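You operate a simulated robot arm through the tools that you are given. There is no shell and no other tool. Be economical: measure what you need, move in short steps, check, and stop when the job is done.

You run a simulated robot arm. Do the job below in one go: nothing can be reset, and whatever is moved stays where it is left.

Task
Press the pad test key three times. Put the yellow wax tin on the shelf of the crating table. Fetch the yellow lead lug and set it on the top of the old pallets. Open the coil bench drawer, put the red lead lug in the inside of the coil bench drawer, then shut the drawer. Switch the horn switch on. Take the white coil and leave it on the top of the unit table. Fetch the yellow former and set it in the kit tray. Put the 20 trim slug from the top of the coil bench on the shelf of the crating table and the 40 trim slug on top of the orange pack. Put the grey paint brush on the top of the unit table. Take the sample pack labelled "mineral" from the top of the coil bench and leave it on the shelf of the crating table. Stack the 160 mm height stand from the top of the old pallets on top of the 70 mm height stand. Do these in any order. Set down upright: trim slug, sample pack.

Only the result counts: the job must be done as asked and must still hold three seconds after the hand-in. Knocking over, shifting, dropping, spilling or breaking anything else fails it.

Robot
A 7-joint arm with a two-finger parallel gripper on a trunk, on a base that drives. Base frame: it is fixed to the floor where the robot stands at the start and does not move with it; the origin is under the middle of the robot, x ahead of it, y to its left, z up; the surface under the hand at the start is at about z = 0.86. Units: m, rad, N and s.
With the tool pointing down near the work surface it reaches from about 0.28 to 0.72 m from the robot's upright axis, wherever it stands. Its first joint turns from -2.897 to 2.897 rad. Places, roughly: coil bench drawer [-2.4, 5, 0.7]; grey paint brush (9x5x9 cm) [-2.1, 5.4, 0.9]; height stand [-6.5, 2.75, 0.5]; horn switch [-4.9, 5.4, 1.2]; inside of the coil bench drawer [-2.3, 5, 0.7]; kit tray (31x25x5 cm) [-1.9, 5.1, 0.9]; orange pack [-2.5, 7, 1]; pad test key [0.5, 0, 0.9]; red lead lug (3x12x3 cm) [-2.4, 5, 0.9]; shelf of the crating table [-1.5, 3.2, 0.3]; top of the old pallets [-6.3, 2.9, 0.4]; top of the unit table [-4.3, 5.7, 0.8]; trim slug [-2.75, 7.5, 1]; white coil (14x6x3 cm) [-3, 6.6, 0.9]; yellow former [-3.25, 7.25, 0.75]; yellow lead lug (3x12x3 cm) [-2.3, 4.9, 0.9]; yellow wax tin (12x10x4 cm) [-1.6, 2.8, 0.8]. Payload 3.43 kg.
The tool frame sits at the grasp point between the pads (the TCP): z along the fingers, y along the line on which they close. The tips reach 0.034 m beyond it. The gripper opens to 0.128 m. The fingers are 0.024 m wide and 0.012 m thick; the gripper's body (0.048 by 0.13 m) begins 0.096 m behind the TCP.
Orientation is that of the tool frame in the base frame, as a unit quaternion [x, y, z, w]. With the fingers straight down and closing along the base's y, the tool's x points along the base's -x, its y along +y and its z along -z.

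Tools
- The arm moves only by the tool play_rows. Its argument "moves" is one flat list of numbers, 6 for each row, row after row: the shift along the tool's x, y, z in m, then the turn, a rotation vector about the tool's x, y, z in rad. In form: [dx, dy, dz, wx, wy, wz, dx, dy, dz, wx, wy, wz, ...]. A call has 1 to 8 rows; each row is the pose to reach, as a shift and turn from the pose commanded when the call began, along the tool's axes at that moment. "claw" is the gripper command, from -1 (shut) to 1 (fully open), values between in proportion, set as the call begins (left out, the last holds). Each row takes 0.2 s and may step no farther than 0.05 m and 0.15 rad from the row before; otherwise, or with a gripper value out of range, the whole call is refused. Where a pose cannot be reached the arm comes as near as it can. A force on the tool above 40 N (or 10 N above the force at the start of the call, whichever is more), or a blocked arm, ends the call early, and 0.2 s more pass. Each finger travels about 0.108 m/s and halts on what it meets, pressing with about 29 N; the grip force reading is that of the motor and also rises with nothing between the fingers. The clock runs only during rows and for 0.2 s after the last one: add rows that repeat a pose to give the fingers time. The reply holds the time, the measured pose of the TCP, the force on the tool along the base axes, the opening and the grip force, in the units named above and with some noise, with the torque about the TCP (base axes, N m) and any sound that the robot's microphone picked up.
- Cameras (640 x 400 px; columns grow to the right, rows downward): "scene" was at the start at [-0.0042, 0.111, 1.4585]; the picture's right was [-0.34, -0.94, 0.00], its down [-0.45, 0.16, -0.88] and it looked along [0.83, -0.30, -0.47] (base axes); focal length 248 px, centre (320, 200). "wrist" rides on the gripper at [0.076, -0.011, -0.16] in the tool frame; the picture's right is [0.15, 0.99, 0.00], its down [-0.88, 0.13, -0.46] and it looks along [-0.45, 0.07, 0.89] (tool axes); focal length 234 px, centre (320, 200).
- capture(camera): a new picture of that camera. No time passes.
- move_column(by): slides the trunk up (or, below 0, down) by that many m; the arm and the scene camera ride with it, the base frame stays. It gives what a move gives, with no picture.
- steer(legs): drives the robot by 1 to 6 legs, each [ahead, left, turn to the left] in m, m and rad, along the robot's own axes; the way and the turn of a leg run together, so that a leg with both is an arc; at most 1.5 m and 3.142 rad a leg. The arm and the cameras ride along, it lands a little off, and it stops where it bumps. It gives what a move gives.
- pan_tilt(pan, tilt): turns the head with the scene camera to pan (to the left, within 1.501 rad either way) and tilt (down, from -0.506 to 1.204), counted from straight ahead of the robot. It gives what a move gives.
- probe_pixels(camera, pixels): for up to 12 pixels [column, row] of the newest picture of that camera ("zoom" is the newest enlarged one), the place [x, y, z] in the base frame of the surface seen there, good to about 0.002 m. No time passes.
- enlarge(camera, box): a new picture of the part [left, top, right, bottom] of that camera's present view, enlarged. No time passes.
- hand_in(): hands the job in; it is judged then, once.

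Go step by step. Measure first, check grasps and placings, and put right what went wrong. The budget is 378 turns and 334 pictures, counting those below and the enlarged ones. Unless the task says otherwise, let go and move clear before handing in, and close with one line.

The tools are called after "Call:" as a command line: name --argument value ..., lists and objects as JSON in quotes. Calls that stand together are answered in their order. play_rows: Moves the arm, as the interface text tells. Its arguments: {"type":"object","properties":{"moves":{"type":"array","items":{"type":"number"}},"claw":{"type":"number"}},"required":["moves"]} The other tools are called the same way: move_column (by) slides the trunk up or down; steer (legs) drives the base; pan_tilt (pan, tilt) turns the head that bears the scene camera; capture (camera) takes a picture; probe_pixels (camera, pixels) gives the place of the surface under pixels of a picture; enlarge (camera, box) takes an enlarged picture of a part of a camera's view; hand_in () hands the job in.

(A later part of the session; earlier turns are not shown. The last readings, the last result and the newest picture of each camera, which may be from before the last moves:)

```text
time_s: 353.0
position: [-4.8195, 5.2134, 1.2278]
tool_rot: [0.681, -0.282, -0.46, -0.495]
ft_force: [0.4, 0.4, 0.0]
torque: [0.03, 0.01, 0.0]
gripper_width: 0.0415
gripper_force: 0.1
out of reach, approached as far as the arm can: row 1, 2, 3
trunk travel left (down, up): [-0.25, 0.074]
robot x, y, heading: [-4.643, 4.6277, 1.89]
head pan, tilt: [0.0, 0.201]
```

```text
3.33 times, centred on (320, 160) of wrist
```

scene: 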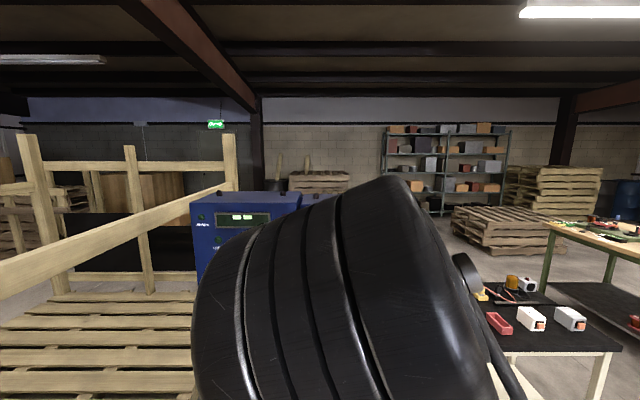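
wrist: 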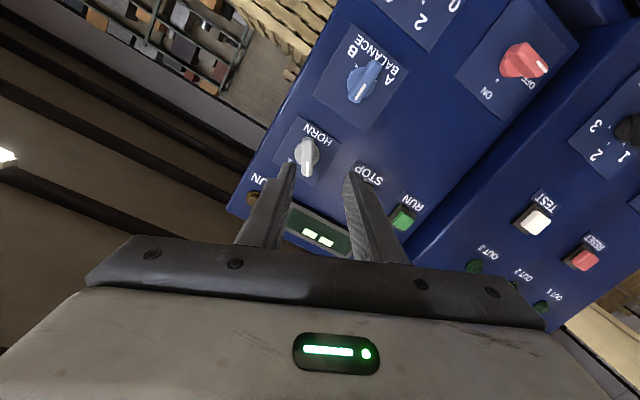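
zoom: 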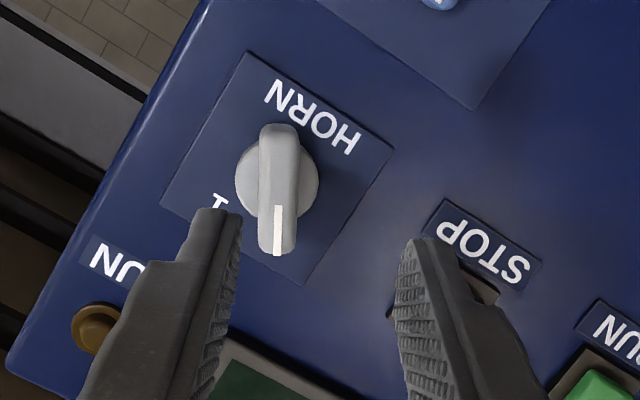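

The pitch is at a joint limit because the arm sits high relative to the knob. I'll lower the trunk 0.15 m and raise the arm by the same to gain range.

Call:
move_column --by -0.18

Call:
play_rows --moves '[-0.036, -0.018, 0, 0, 0, 0, -0.072, -0.036, 0, 0, 0, 0, -0.108, -0.054, 0, 0, 0, 0, -0.144, -0.072, 0, 0, 0, 0, -0.162, -0.077, 0, 0, 0, 0]'

```text
time_s: 355.0
position: [-4.8205, 5.214, 1.0477]
tool_rot: [0.68, -0.283, -0.46, -0.496]
ft_force: [0.3, 0.2, -0.3]
torque: [0.0, 0.0, -0.01]
gripper_width: 0.0415
gripper_force: 0.1
trunk travel left (down, up): [-0.07, 0.254]
robot x, y, heading: [-4.6438, 4.6312, 1.885]
head pan, tilt: [0.0, 0.201]
```

```text
time_s: 356.2
position: [-4.8237, 5.2291, 1.2247]
tool_rot: [0.681, -0.283, -0.46, -0.495]
ft_force: [0.5, 0.7, -0.6]
torque: [0.01, -0.02, 0.0]
gripper_width: 0.0416
gripper_force: 0.0
trunk travel left (down, up): [-0.07, 0.254]
robot x, y, heading: [-4.6443, 4.631, 1.89]
head pan, tilt: [0.0, 0.201]
```

Call:
play_rows --moves '[-0.008, -0.0022, 0.0082, 0.041, -0.0295, 0, -0.016, -0.0044, 0.0164, 0.082, -0.059, 0, -0.016, -0.0044, 0.0164, 0.082, -0.059, 0]'

Call:
enlarge --camera "wrist" --box '[240, 100, 400, 220]'

Call:
probe_pixels --camera "zoom" --pixels '[[280, 140], [280, 180], [278, 210], [278, 245], [260, 190], [300, 190], [310, 175], [320, 250]]'

```text
time_s: 357.0
position: [-4.8321, 5.2446, 1.2404]
tool_rot: [0.646, -0.286, -0.468, -0.531]
ft_force: [0.4, -0.6, -0.3]
torque: [-0.02, 0.0, 0.0]
gripper_width: 0.0415
gripper_force: 0.0
trunk travel left (down, up): [-0.07, 0.254]
robot x, y, heading: [-4.6397, 4.6304, 1.893]
head pan, tilt: [0.0, 0.201]
```

```text
3.33 times, centred on (320, 160) of wrist
```

zoom: 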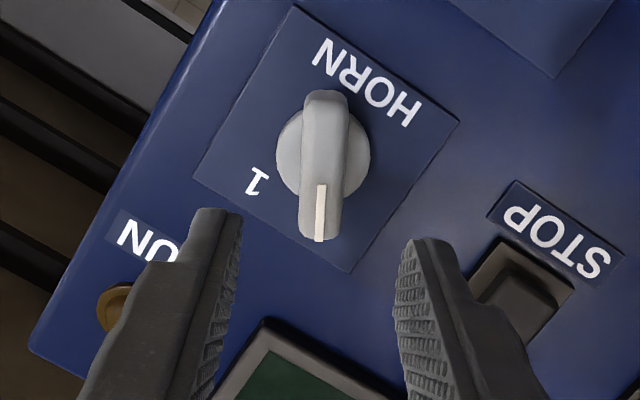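

```text
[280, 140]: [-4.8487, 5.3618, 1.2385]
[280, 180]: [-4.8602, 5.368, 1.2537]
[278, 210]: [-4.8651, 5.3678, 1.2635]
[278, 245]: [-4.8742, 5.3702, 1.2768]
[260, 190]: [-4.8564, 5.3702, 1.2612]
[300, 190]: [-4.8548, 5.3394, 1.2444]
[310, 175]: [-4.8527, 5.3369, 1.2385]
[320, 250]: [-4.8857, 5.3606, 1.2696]
```

Call:
probe_pixels --camera "zoom" --pixels '[[326, 100], [322, 165], [319, 235], [308, 165], [341, 165], [304, 220], [335, 220]]'

```text
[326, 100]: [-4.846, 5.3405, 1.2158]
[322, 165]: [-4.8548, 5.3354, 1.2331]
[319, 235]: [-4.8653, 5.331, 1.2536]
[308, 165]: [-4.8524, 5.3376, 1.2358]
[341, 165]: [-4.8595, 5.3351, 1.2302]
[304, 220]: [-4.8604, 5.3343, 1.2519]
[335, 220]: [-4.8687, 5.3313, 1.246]
```

The tool is now aligned, with the knob bar centred between the fingers. I'll advance 8 cm and close on the bar.

Call:
play_rows --moves '[0, 0, 0.03, 0, 0, 0, 0, 0, 0.055, 0, 0, 0, 0, 0, 0.07, 0, 0, 0, 0, 0, 0.079, 0, 0, 0]'

Call:
capture --camera "wrist"

```text
time_s: 358.0
position: [-4.8555, 5.3202, 1.2401]
tool_rot: [0.646, -0.286, -0.469, -0.531]
ft_force: [-0.2, -0.7, -0.4]
torque: [-0.02, -0.04, 0.0]
gripper_width: 0.0417
gripper_force: 0.0
trunk travel left (down, up): [-0.07, 0.254]
robot x, y, heading: [-4.645, 4.6304, 1.885]
head pan, tilt: [0.0, 0.201]
```

```text
209 pictures are left
```

wrist: 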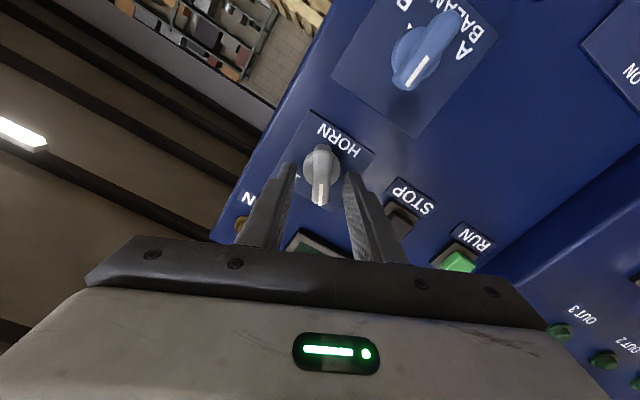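

The bar is between the fingertips. I'll close, then turn clockwise in steps.

Call:
play_rows --moves '[0, 0, 0, 0, 0, 0, 0, 0, 0, 0, 0, 0]' --claw -1

Call:
play_rows --moves '[0, 0, 0, 0, 0, 0.13, 0, 0, 0, 0, 0, 0.26, 0, 0, 0, 0, 0, 0.39, 0, 0, 0, 0, 0, 0.52, 0, 0, 0, 0, 0, 0.65, 0, 0, 0, 0, 0, 0.78, 0, 0, 0, 0, 0, 0.9, 0, 0, 0, 0, 0, 0.95]'

Call:
capture --camera "wrist"

```text
time_s: 358.6
position: [-4.8569, 5.3207, 1.24]
tool_rot: [0.646, -0.287, -0.468, -0.531]
ft_force: [-1.0, 2.8, 1.2]
torque: [-0.5, -0.2, 0.79]
gripper_width: 0.0147
gripper_force: 44.9
trunk travel left (down, up): [-0.07, 0.254]
robot x, y, heading: [-4.6445, 4.6304, 1.888]
head pan, tilt: [0.0, 0.201]
```

```text
time_s: 360.4
position: [-4.8513, 5.3214, 1.24]
tool_rot: [-0.441, 0.552, 0.658, 0.258]
ft_force: [14.9, 10.1, -5.2]
torque: [-0.32, -0.21, 0.78]
gripper_width: 0.015
gripper_force: 44.6
trunk travel left (down, up): [-0.07, 0.254]
robot x, y, heading: [-4.6408, 4.6332, 1.884]
head pan, tilt: [0.0, 0.201]
```

```text
208 pictures are left
```

wrist: 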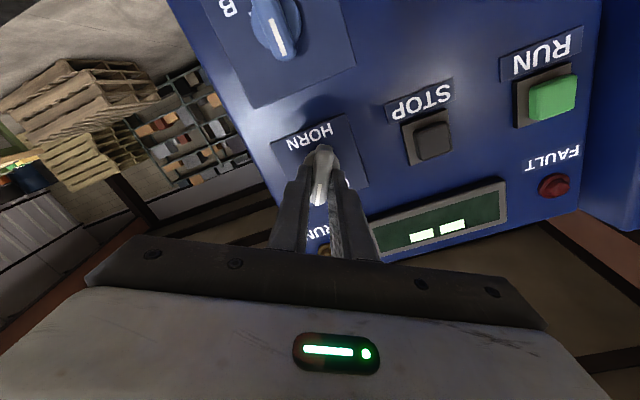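

It turned about 0.95 rad. I'll release, back out, and check where it points.

Call:
play_rows --moves '[0, 0, 0, 0, 0, 0, 0, 0, 0, 0, 0, 0]' --claw -0.3

Call:
play_rows --moves '[0, 0, -0.03, 0, 0, 0, 0, 0, -0.06, 0, 0, 0, 0, 0, -0.09, 0, 0, 0]'

Call:
capture --camera "wrist"

Call:
enlarge --camera "wrist" --box '[240, 80, 400, 220]'

```text
time_s: 361.0
position: [-4.8571, 5.3188, 1.2406]
tool_rot: [-0.445, 0.549, 0.659, 0.258]
ft_force: [0.8, 0.2, 0.5]
torque: [-0.02, 0.0, 0.03]
gripper_width: 0.0447
gripper_force: 0.1
trunk travel left (down, up): [-0.07, 0.254]
robot x, y, heading: [-4.642, 4.6291, 1.89]
head pan, tilt: [0.0, 0.201]
```

```text
time_s: 361.8
position: [-4.828, 5.2322, 1.2413]
tool_rot: [-0.444, 0.55, 0.659, 0.258]
ft_force: [0.3, -0.7, -0.4]
torque: [0.02, -0.02, 0.03]
gripper_width: 0.0447
gripper_force: 0.0
trunk travel left (down, up): [-0.07, 0.254]
robot x, y, heading: [-4.642, 4.6276, 1.886]
head pan, tilt: [0.0, 0.201]
```

```text
207 pictures are left
```

wrist: 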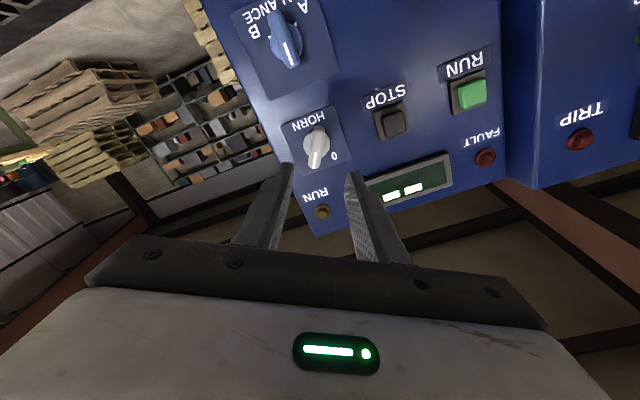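

```text
2.86 times, centred on (320, 150) of wrist
```

zoom: 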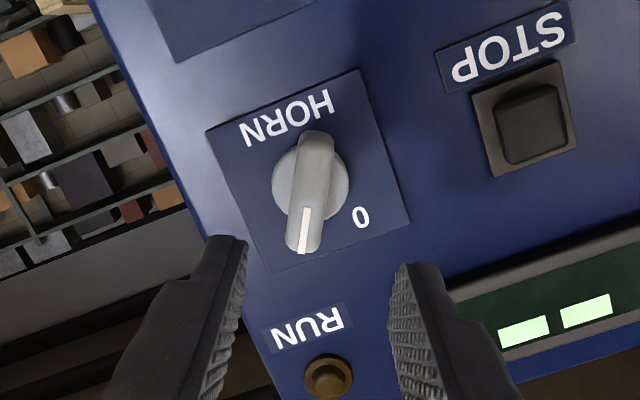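

The pointer now covers "1" and the 0 mark is free, so the horn is on. I'll back off and return the tool to pointing down.

Call:
steer --legs '[[-0.4, 0, 0]]'

Call:
play_rows --moves '[0, 0, 0, 0, 0, -0.123, 0, 0, 0, 0, 0, -0.246, 0, 0, 0, 0, 0, -0.369, 0, 0, 0, 0, 0, -0.49]'

Call:
play_rows --moves '[0.01, 0, 0, 0, 0.143, 0, 0.02, 0, 0, 0, 0.286, 0, 0.03, 0, 0, 0, 0.429, 0, 0.04, 0, 0, 0, 0.572, 0, 0.05, 0, 0, 0, 0.715, 0, 0.06, 0, 0, 0, 0.858, 0, 0.07, 0, 0, 0, 1.001, 0, 0.08, 0, 0, 0, 1.144, 0]'

Call:
play_rows --moves '[0, 0, 0, 0, 0.143, 0, 0, 0, 0, 0, 0.286, 0, 0, 0, 0, 0, 0.427, 0]'

Call:
capture --camera "wrist"

```text
time_s: 364.3
position: [-4.7058, 4.8585, 1.24]
tool_rot: [-0.444, 0.55, 0.659, 0.257]
ft_force: [0.5, -0.3, -0.1]
torque: [0.01, 0.02, 0.0]
gripper_width: 0.0451
gripper_force: 0.1
trunk travel left (down, up): [-0.07, 0.254]
robot x, y, heading: [-4.5199, 4.2603, 1.891]
head pan, tilt: [0.0, 0.201]
```

```text
time_s: 365.3
position: [-4.7061, 4.8575, 1.2409]
tool_rot: [-0.564, 0.425, 0.576, 0.412]
ft_force: [0.5, -0.8, -1.4]
torque: [0.03, 0.0, -0.01]
gripper_width: 0.0447
gripper_force: 0.0
trunk travel left (down, up): [-0.07, 0.254]
robot x, y, heading: [-4.52, 4.2586, 1.89]
head pan, tilt: [0.0, 0.201]
```

```text
time_s: 367.1
position: [-4.7095, 4.8571, 1.1613]
tool_rot: [0.787, -0.579, -0.179, -0.113]
ft_force: [-0.6, -0.1, 1.0]
torque: [0.01, -0.04, -0.01]
gripper_width: 0.0447
gripper_force: 0.1
trunk travel left (down, up): [-0.07, 0.254]
robot x, y, heading: [-4.5212, 4.2604, 1.892]
head pan, tilt: [0.0, 0.201]
```

```text
time_s: 367.9
position: [-4.7086, 4.857, 1.1595]
tool_rot: [0.805, -0.592, -0.047, -0.015]
ft_force: [0.3, -0.3, -0.1]
torque: [-0.01, -0.01, 0.01]
gripper_width: 0.0449
gripper_force: 0.0
out of reach, approached as far as the arm can: row 3
trunk travel left (down, up): [-0.07, 0.254]
robot x, y, heading: [-4.5197, 4.2565, 1.89]
head pan, tilt: [0.0, 0.201]
```

```text
205 pictures are left
```

wrist: 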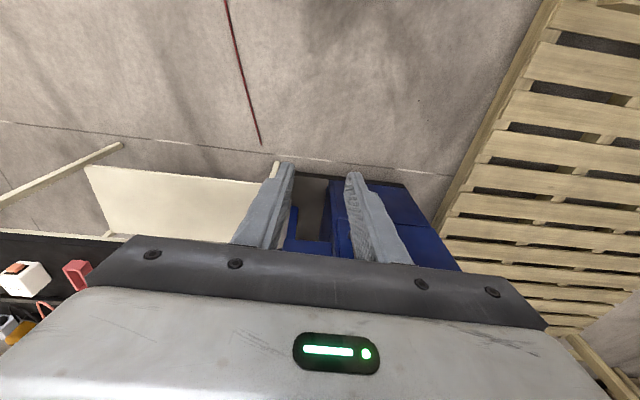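

A small 0.1 rad tilt remains. I'll raise the trunk, pull the hand in and lower it, and finish levelling.

Call:
move_column --by 0.08

Call:
play_rows --moves '[0.03, 0, 0.03, 0, 0.03, 0, 0.06, 0, 0.06, 0, 0.06, 0, 0.09, 0, 0.09, 0, 0.098, 0, 0.12, 0, 0.11, 0, 0.098, 0]'

Call:
steer --legs '[[-0.1, -0.5, -1.2]]'

Call:
pan_tilt --pan 0.3 --tilt 0.4

Call:
capture --camera "scene"

```text
time_s: 369.1
position: [-4.71, 4.8579, 1.2405]
tool_rot: [0.806, -0.59, -0.047, -0.016]
ft_force: [-0.3, 0.5, -0.7]
torque: [0.01, -0.02, 0.01]
gripper_width: 0.0447
gripper_force: 0.1
trunk travel left (down, up): [-0.15, 0.174]
robot x, y, heading: [-4.5181, 4.2562, 1.89]
head pan, tilt: [0.0, 0.201]
```

```text
time_s: 370.1
position: [-4.6796, 4.7511, 1.1187]
tool_rot: [0.807, -0.59, -0.008, 0.011]
ft_force: [-0.6, 0.8, -0.4]
torque: [-0.03, -0.04, -0.01]
gripper_width: 0.045
gripper_force: 0.0
trunk travel left (down, up): [-0.15, 0.174]
robot x, y, heading: [-4.517, 4.2589, 1.89]
head pan, tilt: [0.0, 0.201]
```

```text
time_s: 375.4
position: [-3.6979, 4.3691, 1.1191]
tool_rot: [-0.332, 0.943, 0.013, -0.005]
ft_force: [0.5, 0.1, 0.3]
torque: [0.02, 0.03, 0.03]
gripper_width: 0.0446
gripper_force: 0.0
trunk travel left (down, up): [-0.15, 0.174]
robot x, y, heading: [-4.0953, 4.0404, 0.69]
head pan, tilt: [0.0, 0.201]
cut short: leg 1
```

```text
time_s: 376.1
position: [-3.6969, 4.3688, 1.1185]
tool_rot: [-0.332, 0.943, 0.012, -0.005]
ft_force: [-0.5, 0.3, -0.3]
torque: [-0.01, 0.02, 0.01]
gripper_width: 0.0449
gripper_force: 0.0
trunk travel left (down, up): [-0.15, 0.174]
robot x, y, heading: [-4.0994, 4.0424, 0.696]
head pan, tilt: [0.3, 0.4]
```

```text
204 pictures are left
```

scene: 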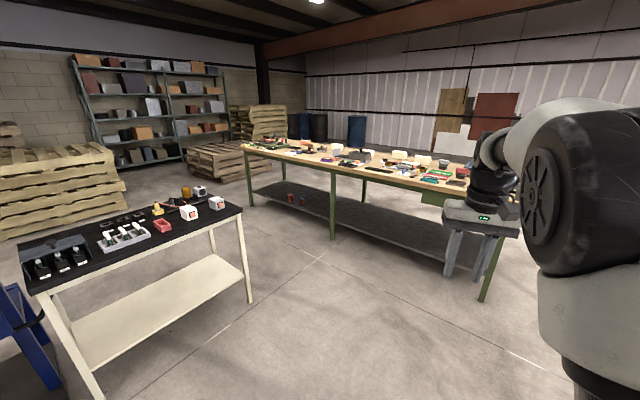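

The coil bench lies ahead. I'll turn to face it, approach its middle, and slide along toward the far end while looking at the items.

Call:
play_rows --moves '[0, 0, 0, 0.028, 0, 0]'

Call:
steer --legs '[[0, 0, -0.394], [0.645, 0.46, 0], [0.645, 0.46, 0], [0, 0.9, 0]]'

Call:
pan_tilt --pan 0.45 --tilt 0.6

Call:
capture --camera "scene"

```text
time_s: 376.6
position: [-3.6962, 4.3693, 1.1196]
tool_rot: [-0.332, 0.943, 0.0, -0.002]
ft_force: [0.0, -0.3, -1.0]
torque: [-0.01, 0.03, -0.01]
gripper_width: 0.0448
gripper_force: 0.0
trunk travel left (down, up): [-0.15, 0.174]
robot x, y, heading: [-4.098, 4.0421, 0.693]
head pan, tilt: [0.3, 0.4]
```

```text
time_s: 395.8
position: [-2.8953, 6.2962, 1.1195]
tool_rot: [-0.143, 0.99, 0.0, 0.0]
ft_force: [-0.3, -0.4, 0.5]
torque: [0.0, 0.0, -0.01]
gripper_width: 0.0446
gripper_force: 0.0
trunk travel left (down, up): [-0.15, 0.174]
robot x, y, heading: [-3.3921, 6.148, 0.305]
head pan, tilt: [0.3, 0.4]
```

```text
time_s: 396.5
position: [-2.8951, 6.2974, 1.1193]
tool_rot: [-0.143, 0.99, 0.0, -0.001]
ft_force: [0.0, -0.8, 0.2]
torque: [-0.01, -0.01, 0.0]
gripper_width: 0.0447
gripper_force: 0.1
trunk travel left (down, up): [-0.15, 0.174]
robot x, y, heading: [-3.389, 6.1484, 0.298]
head pan, tilt: [0.45, 0.6]
```

```text
203 pictures are left
```

scene: 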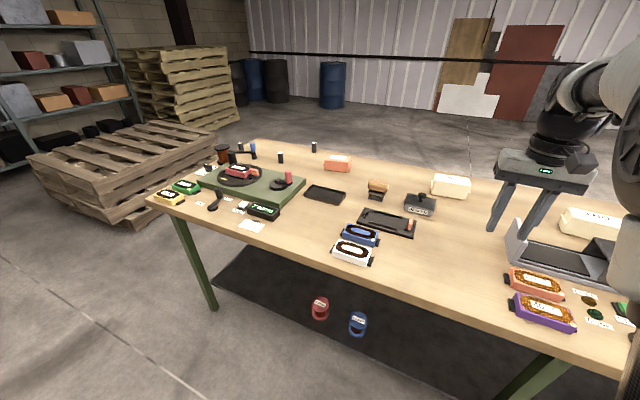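

Call:
enlarge --camera "scene" --box '[140, 130, 340, 240]'

Call:
enlarge --camera "scene" --box '[300, 140, 480, 270]'

Call:
enlarge --camera "scene" --box '[420, 165, 520, 215]'

```text
3.20 times, centred on (240, 185) of scene
```

zoom: 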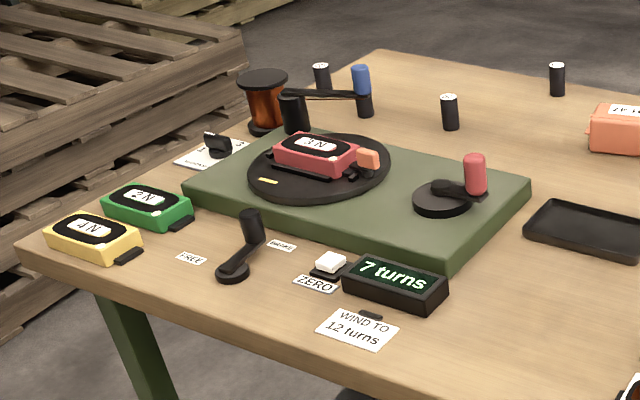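

```text
3.08 times, centred on (390, 205) of scene
```

zoom: 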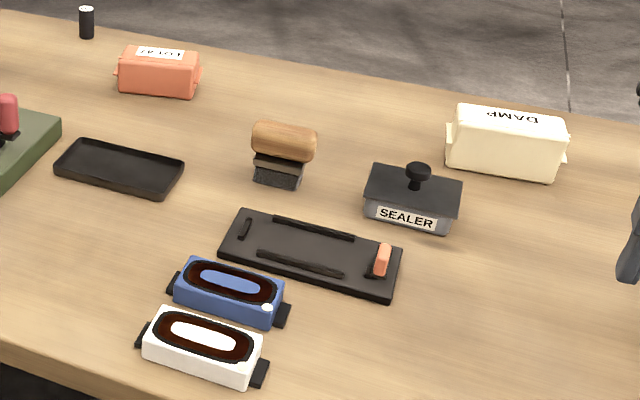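

```text
6.40 times, centred on (470, 190) of scene
```

zoom: 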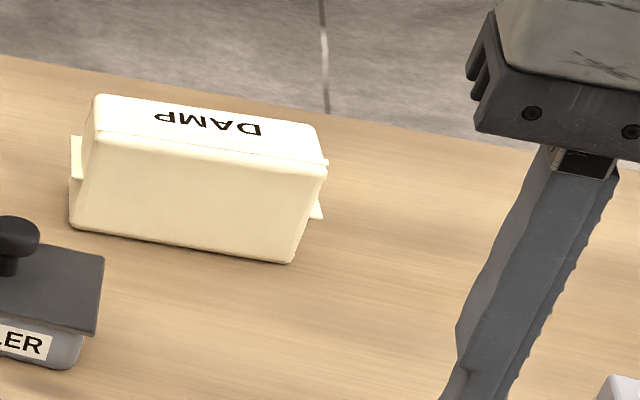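

I can see a white coil at (352,253), a yellow "4 N" piece at (168,197), the orange pack at (337,163), and small black slugs at the back. I'll zoom on the slugs and probe.

Call:
probe_pixels --camera "scene" --pixels '[[168, 197], [185, 186], [353, 250], [337, 160], [241, 150], [281, 158], [314, 147], [253, 150], [450, 180], [320, 305]]'

Call:
enlarge --camera "scene" --box '[230, 135, 330, 185]'

Call:
enlarge --camera "scene" --box '[300, 140, 360, 175]'

```text
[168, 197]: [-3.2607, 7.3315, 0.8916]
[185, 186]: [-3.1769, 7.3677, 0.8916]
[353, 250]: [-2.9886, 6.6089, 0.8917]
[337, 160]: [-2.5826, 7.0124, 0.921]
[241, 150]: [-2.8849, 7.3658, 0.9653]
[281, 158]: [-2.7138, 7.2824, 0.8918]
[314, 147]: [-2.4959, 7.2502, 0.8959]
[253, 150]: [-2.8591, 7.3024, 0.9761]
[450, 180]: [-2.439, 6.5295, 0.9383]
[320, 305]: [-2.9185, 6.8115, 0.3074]
```

```text
6.40 times, centred on (280, 160) of scene
```

zoom: 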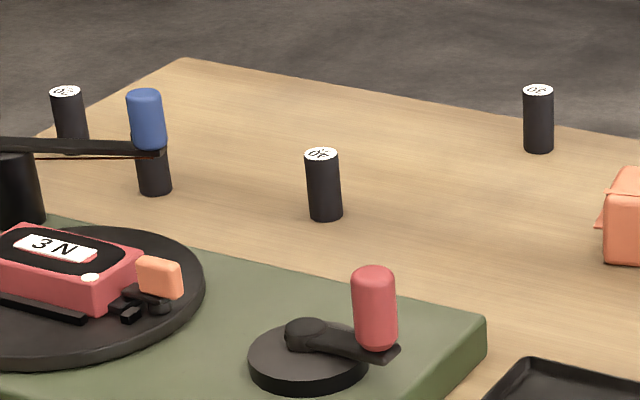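

```text
10.67 times, centred on (330, 158) of scene
```

zoom: 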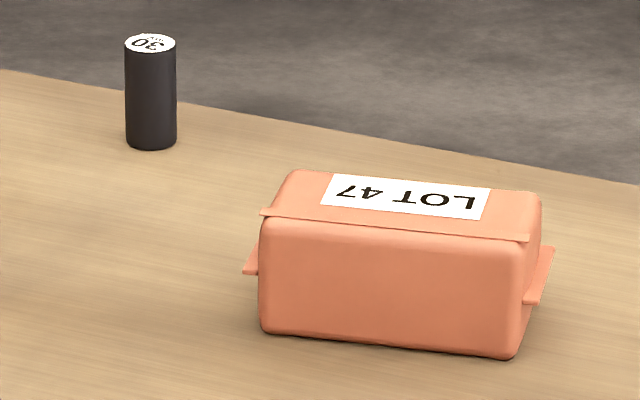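

The rightmost slug reads "30". The others need a closer look. I'll do the white coil first, sliding left to bring it under the wrist camera.

Call:
steer --legs '[[-0.05, 0.3, 0]]'

Call:
capture --camera "wrist"

```text
time_s: 400.0
position: [-3.0322, 6.5725, 1.1192]
tool_rot: [-0.143, 0.99, 0.0, -0.001]
ft_force: [-0.6, 0.2, 0.0]
torque: [0.0, 0.0, -0.02]
gripper_width: 0.045
gripper_force: 0.0
trunk travel left (down, up): [-0.15, 0.174]
robot x, y, heading: [-3.5297, 6.4207, 0.302]
head pan, tilt: [0.45, 0.6]
```

```text
197 pictures are left
```

wrist: 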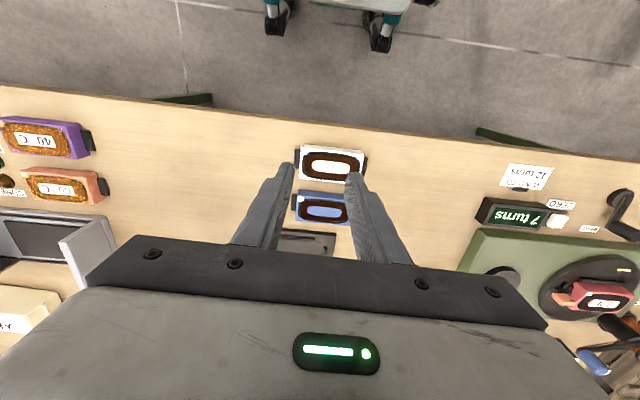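

Call:
enlarge --camera "wrist" --box '[270, 130, 390, 240]'

Call:
probe_pixels --camera "zoom" --pixels '[[110, 62], [310, 80], [285, 165], [105, 150], [205, 110], [90, 90], [330, 120], [180, 167], [200, 210], [160, 178], [70, 200], [335, 90]]'

Call:
enlarge --camera "scene" --box '[300, 180, 480, 300]'

```text
3.64 times, centred on (330, 185) of wrist
```

zoom: 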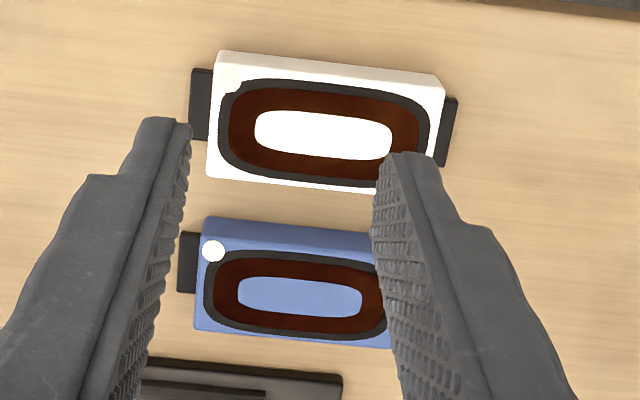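

```text
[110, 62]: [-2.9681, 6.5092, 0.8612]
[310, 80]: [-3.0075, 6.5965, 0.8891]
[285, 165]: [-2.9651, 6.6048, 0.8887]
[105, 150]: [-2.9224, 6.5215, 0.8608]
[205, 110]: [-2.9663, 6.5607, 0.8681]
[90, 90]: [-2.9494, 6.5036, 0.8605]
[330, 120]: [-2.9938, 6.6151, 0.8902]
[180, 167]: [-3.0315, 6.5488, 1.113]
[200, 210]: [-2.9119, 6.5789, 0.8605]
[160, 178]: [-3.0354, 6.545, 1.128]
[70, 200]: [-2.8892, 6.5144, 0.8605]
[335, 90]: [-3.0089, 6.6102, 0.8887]
```

```text
3.33 times, centred on (390, 240) of scene
```

zoom: 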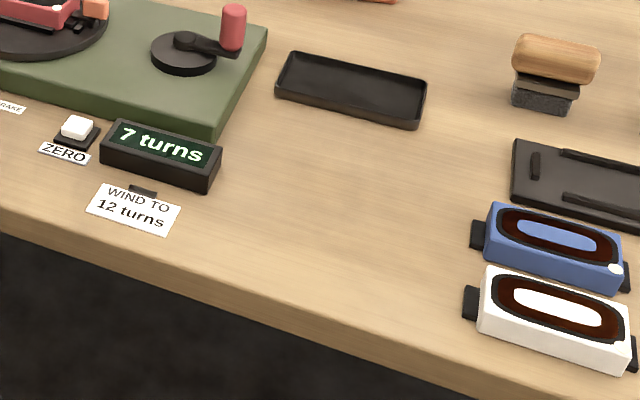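

Call:
enlarge --camera "wrist" --box '[270, 130, 390, 240]'

Call:
probe_pixels --camera "zoom" --pixels '[[225, 56], [438, 82], [215, 170], [320, 185], [210, 180], [320, 195], [220, 216], [340, 230], [200, 105], [450, 130], [217, 100], [432, 125]]'

```text
3.64 times, centred on (330, 185) of wrist
```

zoom: 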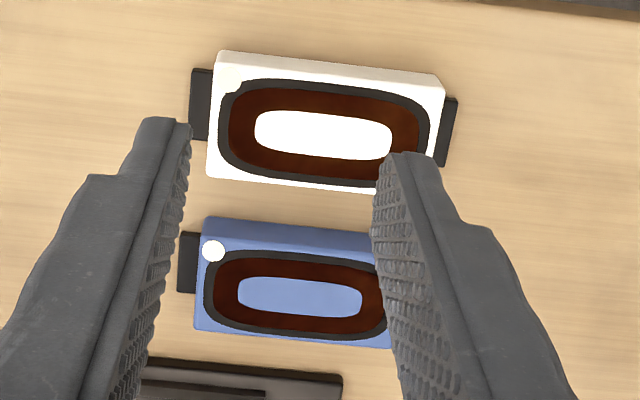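

```text
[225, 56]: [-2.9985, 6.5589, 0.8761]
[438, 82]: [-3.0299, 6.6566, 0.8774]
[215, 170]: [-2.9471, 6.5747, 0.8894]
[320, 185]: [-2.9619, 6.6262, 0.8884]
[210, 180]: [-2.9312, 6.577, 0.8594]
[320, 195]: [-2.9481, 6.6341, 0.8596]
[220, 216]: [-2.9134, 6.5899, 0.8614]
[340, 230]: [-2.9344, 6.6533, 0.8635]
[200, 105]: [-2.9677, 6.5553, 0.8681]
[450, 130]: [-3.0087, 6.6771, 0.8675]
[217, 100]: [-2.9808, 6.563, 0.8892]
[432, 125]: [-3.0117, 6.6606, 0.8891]
```

The white coil is 5.8 cm deep, centred at (-2.987, 6.614), with 3.4 cm of gap to the blue one. I'll turn the gripper 90° and move over it.

Call:
play_rows --moves '[-0.007, 0.0034, 0.01, 0, 0, 0.141, -0.0137, 0.0068, 0.02, 0, 0, 0.282, -0.0206, 0.0102, 0.03, 0, 0, 0.423, -0.0274, 0.0136, 0.04, 0, 0, 0.564, -0.0343, 0.0169, 0.05, 0, 0, 0.705, -0.0412, 0.0203, 0.06, 0, 0, 0.846, -0.048, 0.0237, 0.07, 0, 0, 0.987, -0.0549, 0.0271, 0.08, 0, 0, 1.128]' --claw 0.2

Call:
play_rows --moves '[0, 0, 0.02, 0, 0, 0.14, 0, 0, 0.04, 0, 0, 0.28, 0, 0, 0.06, 0, 0, 0.419, 0, 0, 0.09, 0, 0, 0.419]'

Call:
capture --camera "wrist"

```text
time_s: 401.8
position: [-2.9878, 6.6122, 1.0403]
tool_rot: [0.41, 0.912, 0.0, -0.001]
ft_force: [0.4, 0.4, -0.5]
torque: [0.02, 0.02, -0.02]
gripper_width: 0.0767
gripper_force: 0.1
trunk travel left (down, up): [-0.15, 0.174]
robot x, y, heading: [-3.527, 6.4213, 0.298]
head pan, tilt: [0.45, 0.6]
```

```text
time_s: 402.8
position: [-2.9875, 6.6151, 0.948]
tool_rot: [0.591, 0.807, -0.001, -0.002]
ft_force: [0.5, 0.4, -0.1]
torque: [0.02, 0.01, -0.02]
gripper_width: 0.077
gripper_force: 0.2
trunk travel left (down, up): [-0.15, 0.174]
robot x, y, heading: [-3.5303, 6.4235, 0.298]
head pan, tilt: [0.45, 0.6]
```

```text
193 pictures are left
```

wrist: 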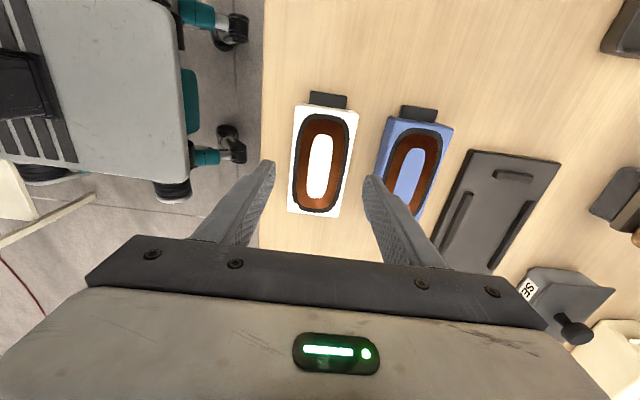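

The coil is centred between the fingers, so I'll descend, grip, and lift.

Call:
play_rows --moves '[0, 0, 0.02, 0, 0, 0, 0, 0, 0.04, 0, 0, 0, 0, 0, 0.049, 0, 0, 0]'

Call:
play_rows --moves '[0, 0, 0, 0, 0, 0, 0, 0, 0, 0, 0, 0]' --claw -1

Call:
play_rows --moves '[0, 0, -0.03, 0, 0, 0, 0, 0, -0.07, 0, 0, 0, 0, 0, -0.11, 0, 0, 0, 0, 0, -0.15, 0, 0, 0, 0, 0, -0.18, 0, 0, 0]'

Call:
capture --camera "wrist"

```text
time_s: 403.6
position: [-2.9887, 6.6129, 0.8997]
tool_rot: [0.589, 0.808, -0.001, -0.002]
ft_force: [0.1, -0.8, 0.4]
torque: [0.0, 0.0, 0.01]
gripper_width: 0.0768
gripper_force: 0.1
trunk travel left (down, up): [-0.15, 0.174]
robot x, y, heading: [-3.5311, 6.424, 0.297]
head pan, tilt: [0.45, 0.6]
```

```text
time_s: 404.2
position: [-2.9886, 6.6123, 0.8998]
tool_rot: [0.59, 0.807, -0.001, 0.0]
ft_force: [0.6, -0.3, 0.1]
torque: [-0.04, -0.09, 0.01]
gripper_width: 0.0575
gripper_force: 29.1
trunk travel left (down, up): [-0.15, 0.174]
robot x, y, heading: [-3.5295, 6.425, 0.296]
head pan, tilt: [0.45, 0.6]
```

```text
time_s: 405.4
position: [-2.9858, 6.6137, 1.0806]
tool_rot: [0.59, 0.808, -0.002, -0.001]
ft_force: [0.9, 0.2, -1.7]
torque: [0.01, -0.04, 0.03]
gripper_width: 0.0575
gripper_force: 28.4
trunk travel left (down, up): [-0.15, 0.174]
robot x, y, heading: [-3.53, 6.4212, 0.298]
head pan, tilt: [0.45, 0.6]
```

```text
192 pictures are left
```

wrist: 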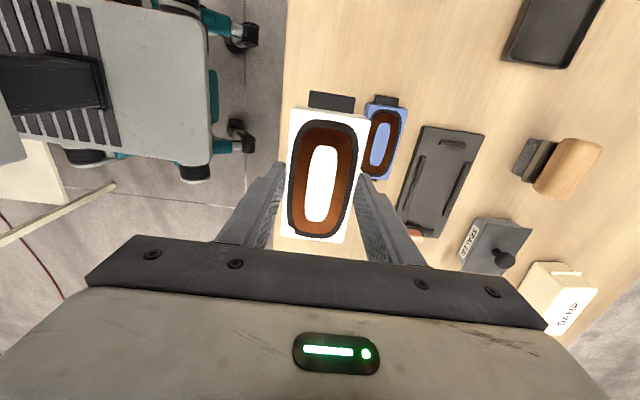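

The white coil is held. Its destination, the unit table, is behind me. I'll turn around to face its right side and look.

Call:
steer --legs '[[-0.03, 0, 0], [0, 0, 3.138]]'

Call:
pan_tilt --pan 0.5 --tilt 0.7

Call:
capture --camera "scene"

```text
time_s: 413.9
position: [-4.0883, 6.2005, 1.0804]
tool_rot: [0.821, -0.571, 0.002, -0.002]
ft_force: [0.2, 0.1, -3.5]
torque: [0.01, 0.0, 0.01]
gripper_width: 0.0577
gripper_force: 28.9
trunk travel left (down, up): [-0.15, 0.174]
robot x, y, heading: [-3.5565, 6.4153, -2.802]
head pan, tilt: [0.45, 0.6]
```

```text
time_s: 414.6
position: [-4.0888, 6.2015, 1.0802]
tool_rot: [0.821, -0.571, 0.0, -0.001]
ft_force: [0.0, 0.0, -2.1]
torque: [0.01, 0.01, 0.03]
gripper_width: 0.0577
gripper_force: 29.2
trunk travel left (down, up): [-0.15, 0.174]
robot x, y, heading: [-3.5617, 6.4129, -2.794]
head pan, tilt: [0.499, 0.7]
```

```text
191 pictures are left
```

scene: 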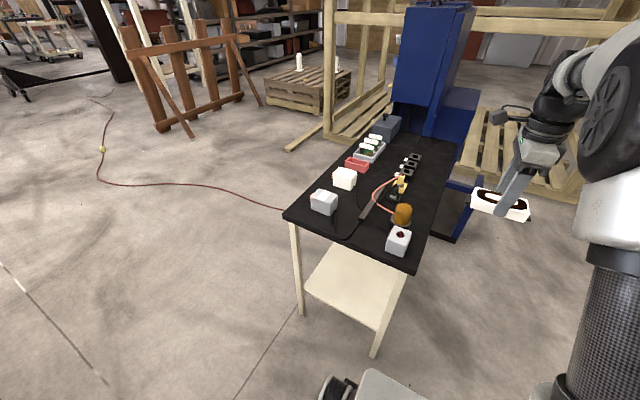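

Call:
enlarge --camera "scene" --box '[275, 110, 475, 280]'

Call:
probe_pixels --camera "zoom" --pixels '[[40, 325], [440, 500], [150, 330], [190, 360], [250, 390], [470, 200], [510, 160], [430, 90], [230, 330], [300, 270], [440, 300], [545, 130]]'

```text
2.35 times, centred on (375, 195) of scene
```

zoom: 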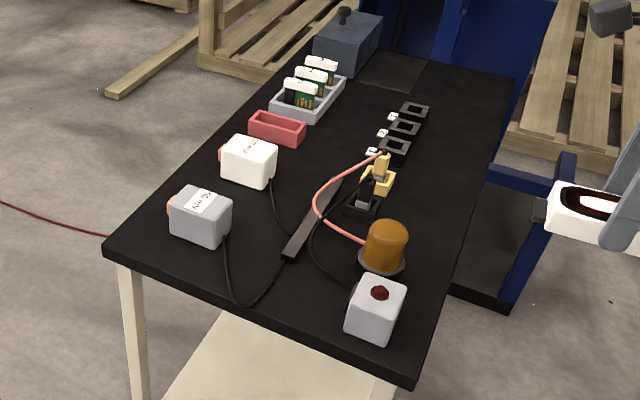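

```text
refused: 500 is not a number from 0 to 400
```

The strip along the back edge (right side in this view, around (450,180) in the zoom) is free. I'll measure it.

Call:
probe_pixels --camera "zoom" --pixels '[[410, 380], [508, 90], [480, 180], [455, 240], [410, 150], [430, 105], [405, 235], [440, 190], [420, 180], [465, 130], [395, 210], [440, 80]]'

```text
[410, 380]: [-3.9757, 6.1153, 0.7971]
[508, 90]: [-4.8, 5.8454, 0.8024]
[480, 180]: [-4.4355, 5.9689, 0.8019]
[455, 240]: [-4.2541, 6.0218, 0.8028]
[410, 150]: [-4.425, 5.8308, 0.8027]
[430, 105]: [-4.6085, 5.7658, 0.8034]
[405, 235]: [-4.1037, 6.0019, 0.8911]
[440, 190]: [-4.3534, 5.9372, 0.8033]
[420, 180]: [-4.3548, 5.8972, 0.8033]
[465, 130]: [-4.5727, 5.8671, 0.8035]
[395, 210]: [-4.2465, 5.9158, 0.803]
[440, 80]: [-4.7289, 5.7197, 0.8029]
```

The back strip is 13 cm deep, so I'll place the coil there at about (-4.47, 5.88) from behind the table. First I'll check the blue items and floor behind it.

Call:
probe_pixels --camera "scene" --pixels '[[455, 235], [470, 200], [445, 215], [490, 185], [440, 235], [520, 200], [560, 240], [500, 300], [480, 100], [600, 170]]'

Call:
pan_tilt --pan -0.2 --tilt 0.5

Call:
capture --camera "scene"

```text
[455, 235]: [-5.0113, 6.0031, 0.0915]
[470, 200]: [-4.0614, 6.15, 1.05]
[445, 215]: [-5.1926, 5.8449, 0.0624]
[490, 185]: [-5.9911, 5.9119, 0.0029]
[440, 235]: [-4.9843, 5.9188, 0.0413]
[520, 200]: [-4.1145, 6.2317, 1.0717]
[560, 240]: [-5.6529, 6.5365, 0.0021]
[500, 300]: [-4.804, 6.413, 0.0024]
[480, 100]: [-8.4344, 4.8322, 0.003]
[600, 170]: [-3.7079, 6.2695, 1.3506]
```

```text
time_s: 415.6
position: [-4.0873, 6.2013, 1.0808]
tool_rot: [0.82, -0.572, 0.0, -0.002]
ft_force: [0.5, -1.0, -2.3]
torque: [-0.02, 0.02, 0.0]
gripper_width: 0.0575
gripper_force: 29.1
trunk travel left (down, up): [-0.15, 0.174]
robot x, y, heading: [-3.5548, 6.4166, -2.796]
head pan, tilt: [-0.201, 0.499]
```

```text
189 pictures are left
```

scene: 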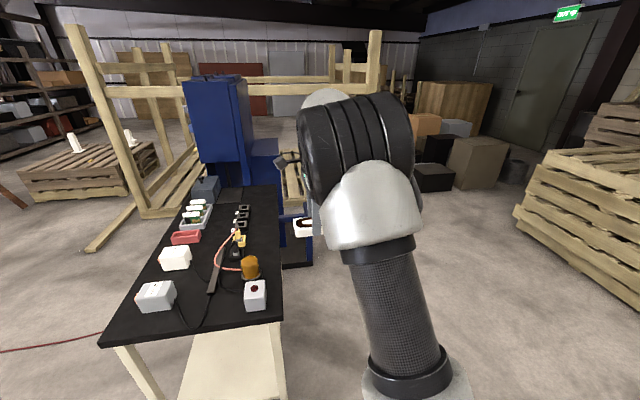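

The floor behind the table is free. I'll turn to the table's facing direction, then move sideways behind it.

Call:
steer --legs '[[0, 0, 1.5415], [-0.352, -0.5, 0], [0, -0.558, 0]]'

Call:
pan_tilt --pan 0.2 --tilt 0.75

Call:
capture --camera "scene"

Call:
capture --camera "wrist"

```text
time_s: 422.4
position: [-3.608, 5.9565, 1.0803]
tool_rot: [0.987, 0.163, -0.002, -0.001]
ft_force: [-0.7, 0.6, -2.4]
torque: [-0.01, 0.02, 0.0]
gripper_width: 0.0577
gripper_force: 29.2
trunk travel left (down, up): [-0.15, 0.174]
robot x, y, heading: [-3.8064, 6.497, -1.244]
head pan, tilt: [-0.201, 0.499]
stopped in leg 2: the robot was blocked; the commanded pose is now the measured one
```

```text
time_s: 423.2
position: [-3.6069, 5.9573, 1.0803]
tool_rot: [0.987, 0.162, -0.001, -0.001]
ft_force: [-1.0, 0.2, -2.5]
torque: [0.02, 0.01, 0.05]
gripper_width: 0.0575
gripper_force: 29.7
trunk travel left (down, up): [-0.15, 0.174]
robot x, y, heading: [-3.8069, 6.4936, -1.247]
head pan, tilt: [0.201, 0.75]
```

```text
188 pictures are left
```

scene: 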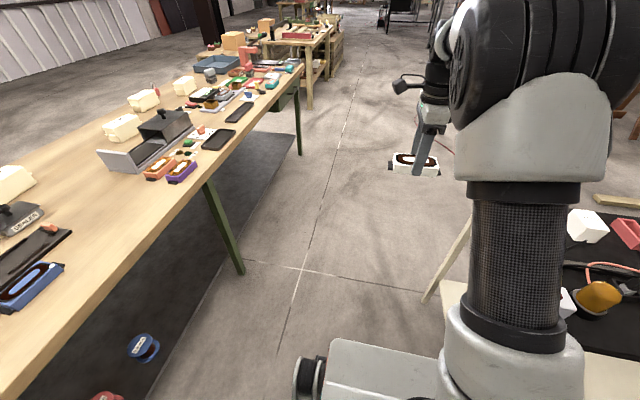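

```text
187 pictures are left
```

wrist: 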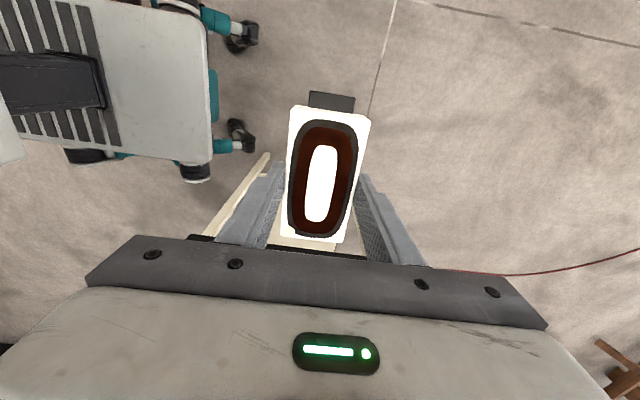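

The base touched near the table's corner leg. I'll back straight away from it and check that nothing on the table shifted.

Call:
steer --legs '[[-0.35, 0, 0]]'

Call:
pan_tilt --pan -0.7 --tilt 0.7

Call:
capture --camera "scene"

```text
time_s: 425.5
position: [-3.7181, 6.2869, 1.0806]
tool_rot: [0.987, 0.162, -0.001, -0.001]
ft_force: [0.3, 0.3, -2.6]
torque: [-0.01, -0.02, 0.01]
gripper_width: 0.0575
gripper_force: 29.0
trunk travel left (down, up): [-0.15, 0.174]
robot x, y, heading: [-3.9138, 6.8262, -1.246]
head pan, tilt: [0.201, 0.75]
```

```text
time_s: 426.7
position: [-3.7185, 6.2868, 1.0807]
tool_rot: [0.987, 0.162, -0.002, -0.001]
ft_force: [0.7, -0.3, -3.2]
torque: [-0.02, 0.01, 0.0]
gripper_width: 0.0576
gripper_force: 29.0
trunk travel left (down, up): [-0.15, 0.174]
robot x, y, heading: [-3.9145, 6.8299, -1.25]
head pan, tilt: [-0.7, 0.7]
```

```text
186 pictures are left
```

scene: 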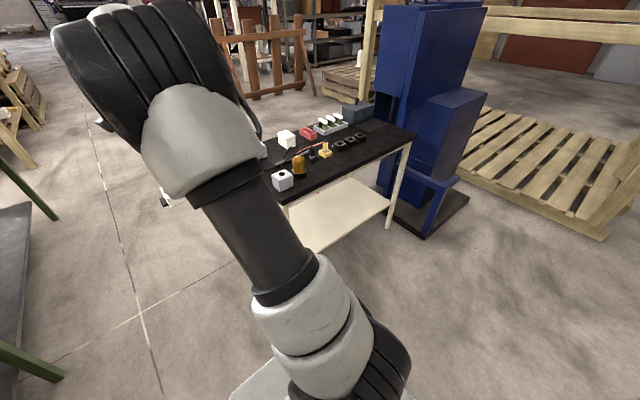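

Call:
probe_pixels --camera "scene" --pixels '[[413, 137], [350, 168], [300, 192], [370, 150], [340, 155], [400, 225], [425, 235], [465, 200]]'

Call:
enlarge --camera "scene" --box '[255, 90, 425, 215]'

```text
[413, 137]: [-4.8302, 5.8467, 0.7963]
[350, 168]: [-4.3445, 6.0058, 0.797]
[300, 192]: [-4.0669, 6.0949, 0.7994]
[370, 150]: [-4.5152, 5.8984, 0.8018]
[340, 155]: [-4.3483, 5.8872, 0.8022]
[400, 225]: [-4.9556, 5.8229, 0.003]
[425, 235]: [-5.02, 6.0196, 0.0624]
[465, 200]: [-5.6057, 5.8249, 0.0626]
```

```text
3.20 times, centred on (340, 152) of scene
```

zoom: 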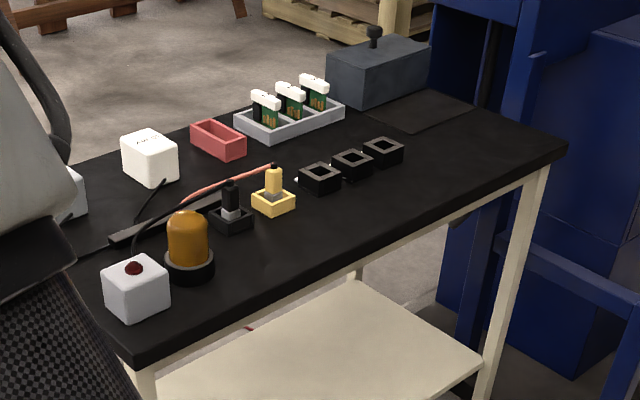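

The table is undisturbed. I'll slide right behind it, then ease forward.

Call:
steer --legs '[[0, -0.846, 0], [0.15, 0, 0]]'

Call:
capture --camera "wrist"

Call:
pan_tilt --pan 0.2 --tilt 0.8

Call:
capture --camera "scene"

```text
time_s: 436.1
position: [-4.4758, 5.8807, 1.0804]
tool_rot: [0.987, 0.161, -0.001, -0.002]
ft_force: [0.3, -0.2, -2.1]
torque: [-0.02, 0.0, -0.02]
gripper_width: 0.0578
gripper_force: 29.4
trunk travel left (down, up): [-0.15, 0.174]
robot x, y, heading: [-4.6725, 6.4212, -1.255]
head pan, tilt: [-0.7, 0.7]
```

```text
184 pictures are left
```

wrist: 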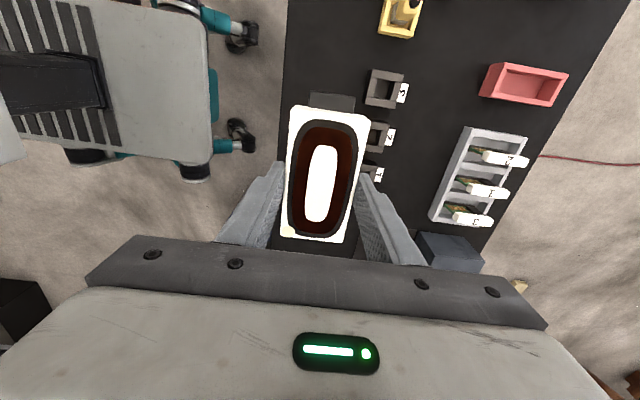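

```text
time_s: 437.3
position: [-4.476, 5.8808, 1.0806]
tool_rot: [0.987, 0.162, -0.001, -0.001]
ft_force: [0.5, -1.3, -2.7]
torque: [-0.01, 0.01, -0.01]
gripper_width: 0.0576
gripper_force: 28.9
trunk travel left (down, up): [-0.15, 0.174]
robot x, y, heading: [-4.6746, 6.425, -1.256]
head pan, tilt: [0.201, 0.799]
```

```text
183 pictures are left
```

scene: 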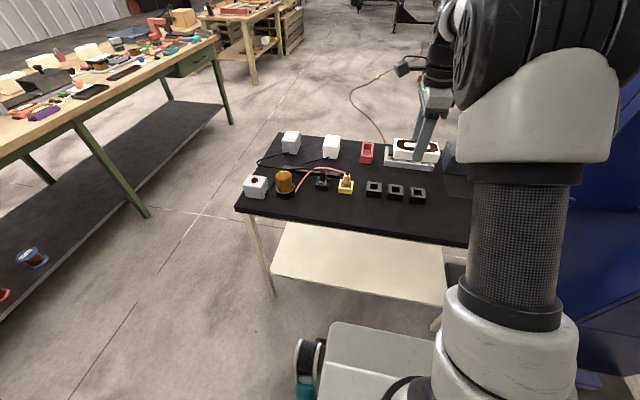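

Call:
probe_pixels --camera "wrist" --pixels '[[367, 88], [372, 72], [368, 137], [290, 60], [340, 60], [400, 125], [285, 85]]'

```text
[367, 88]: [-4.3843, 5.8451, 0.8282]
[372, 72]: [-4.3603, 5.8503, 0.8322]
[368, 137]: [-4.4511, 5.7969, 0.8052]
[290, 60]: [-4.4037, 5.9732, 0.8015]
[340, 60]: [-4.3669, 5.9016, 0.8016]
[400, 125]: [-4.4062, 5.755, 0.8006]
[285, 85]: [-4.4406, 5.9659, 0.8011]
```

The sockets' edge is 6.5 cm from the coil centre, enough clearance. I'll lower the coil onto the table.

Call:
play_rows --moves '[0, -0.005, 0.045, 0, 0, 0, 0, -0.005, 0.09, 0, 0, 0, 0, -0.005, 0.135, 0, 0, 0, 0, -0.005, 0.18, 0, 0, 0, 0, -0.005, 0.215, 0, 0, 0, 0, -0.005, 0.232, 0, 0, 0, 0, -0.005, 0.238, 0, 0, 0, 0, -0.005, 0.2405, 0, 0, 0]'

Call:
capture --camera "wrist"

```text
time_s: 439.1
position: [-4.4788, 5.886, 0.8406]
tool_rot: [0.987, 0.16, -0.001, 0.0]
ft_force: [0.8, 0.4, 1.2]
torque: [0.0, -0.2, 0.06]
gripper_width: 0.0578
gripper_force: 28.9
trunk travel left (down, up): [-0.15, 0.174]
robot x, y, heading: [-4.6733, 6.4198, -1.255]
head pan, tilt: [0.201, 0.799]
```

```text
182 pictures are left
```

wrist: 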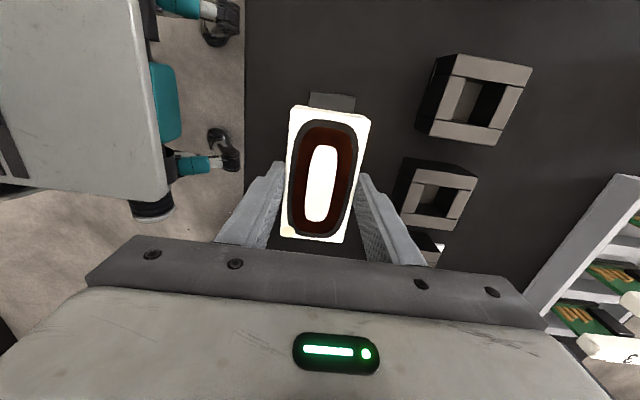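

The coil is resting. I'll open slightly and rise.

Call:
play_rows --moves '[0, 0, 0, 0, 0, 0, 0, 0, 0, 0, 0, 0]' --claw 0.13

Call:
play_rows --moves '[0, 0, -0.03, 0, 0, 0, 0, 0, -0.07, 0, 0, 0, 0, 0, -0.11, 0, 0, 0, 0, 0, -0.15, 0, 0, 0, 0, 0, -0.19, 0, 0, 0, 0, 0, -0.24, 0, 0, 0, 0, 0, -0.28, 0, 0, 0]'

Call:
capture --camera "wrist"

```text
time_s: 439.7
position: [-4.4783, 5.8865, 0.8397]
tool_rot: [0.987, 0.16, -0.001, -0.001]
ft_force: [0.8, 0.5, -0.1]
torque: [0.01, -0.01, -0.05]
gripper_width: 0.0723
gripper_force: 0.0
trunk travel left (down, up): [-0.15, 0.174]
robot x, y, heading: [-4.6705, 6.4218, -1.254]
head pan, tilt: [0.201, 0.799]
```

```text
time_s: 441.3
position: [-4.4774, 5.8859, 1.1196]
tool_rot: [0.987, 0.16, -0.002, -0.001]
ft_force: [-0.1, -0.2, 0.8]
torque: [0.0, 0.03, -0.02]
gripper_width: 0.072
gripper_force: 0.1
trunk travel left (down, up): [-0.15, 0.174]
robot x, y, heading: [-4.6733, 6.4239, -1.252]
head pan, tilt: [0.201, 0.799]
```

```text
181 pictures are left
```

wrist: 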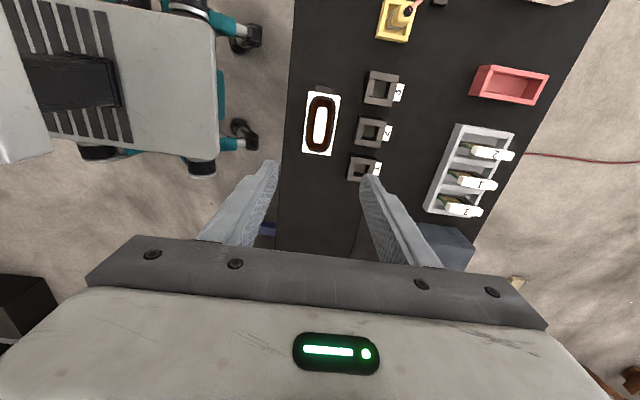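

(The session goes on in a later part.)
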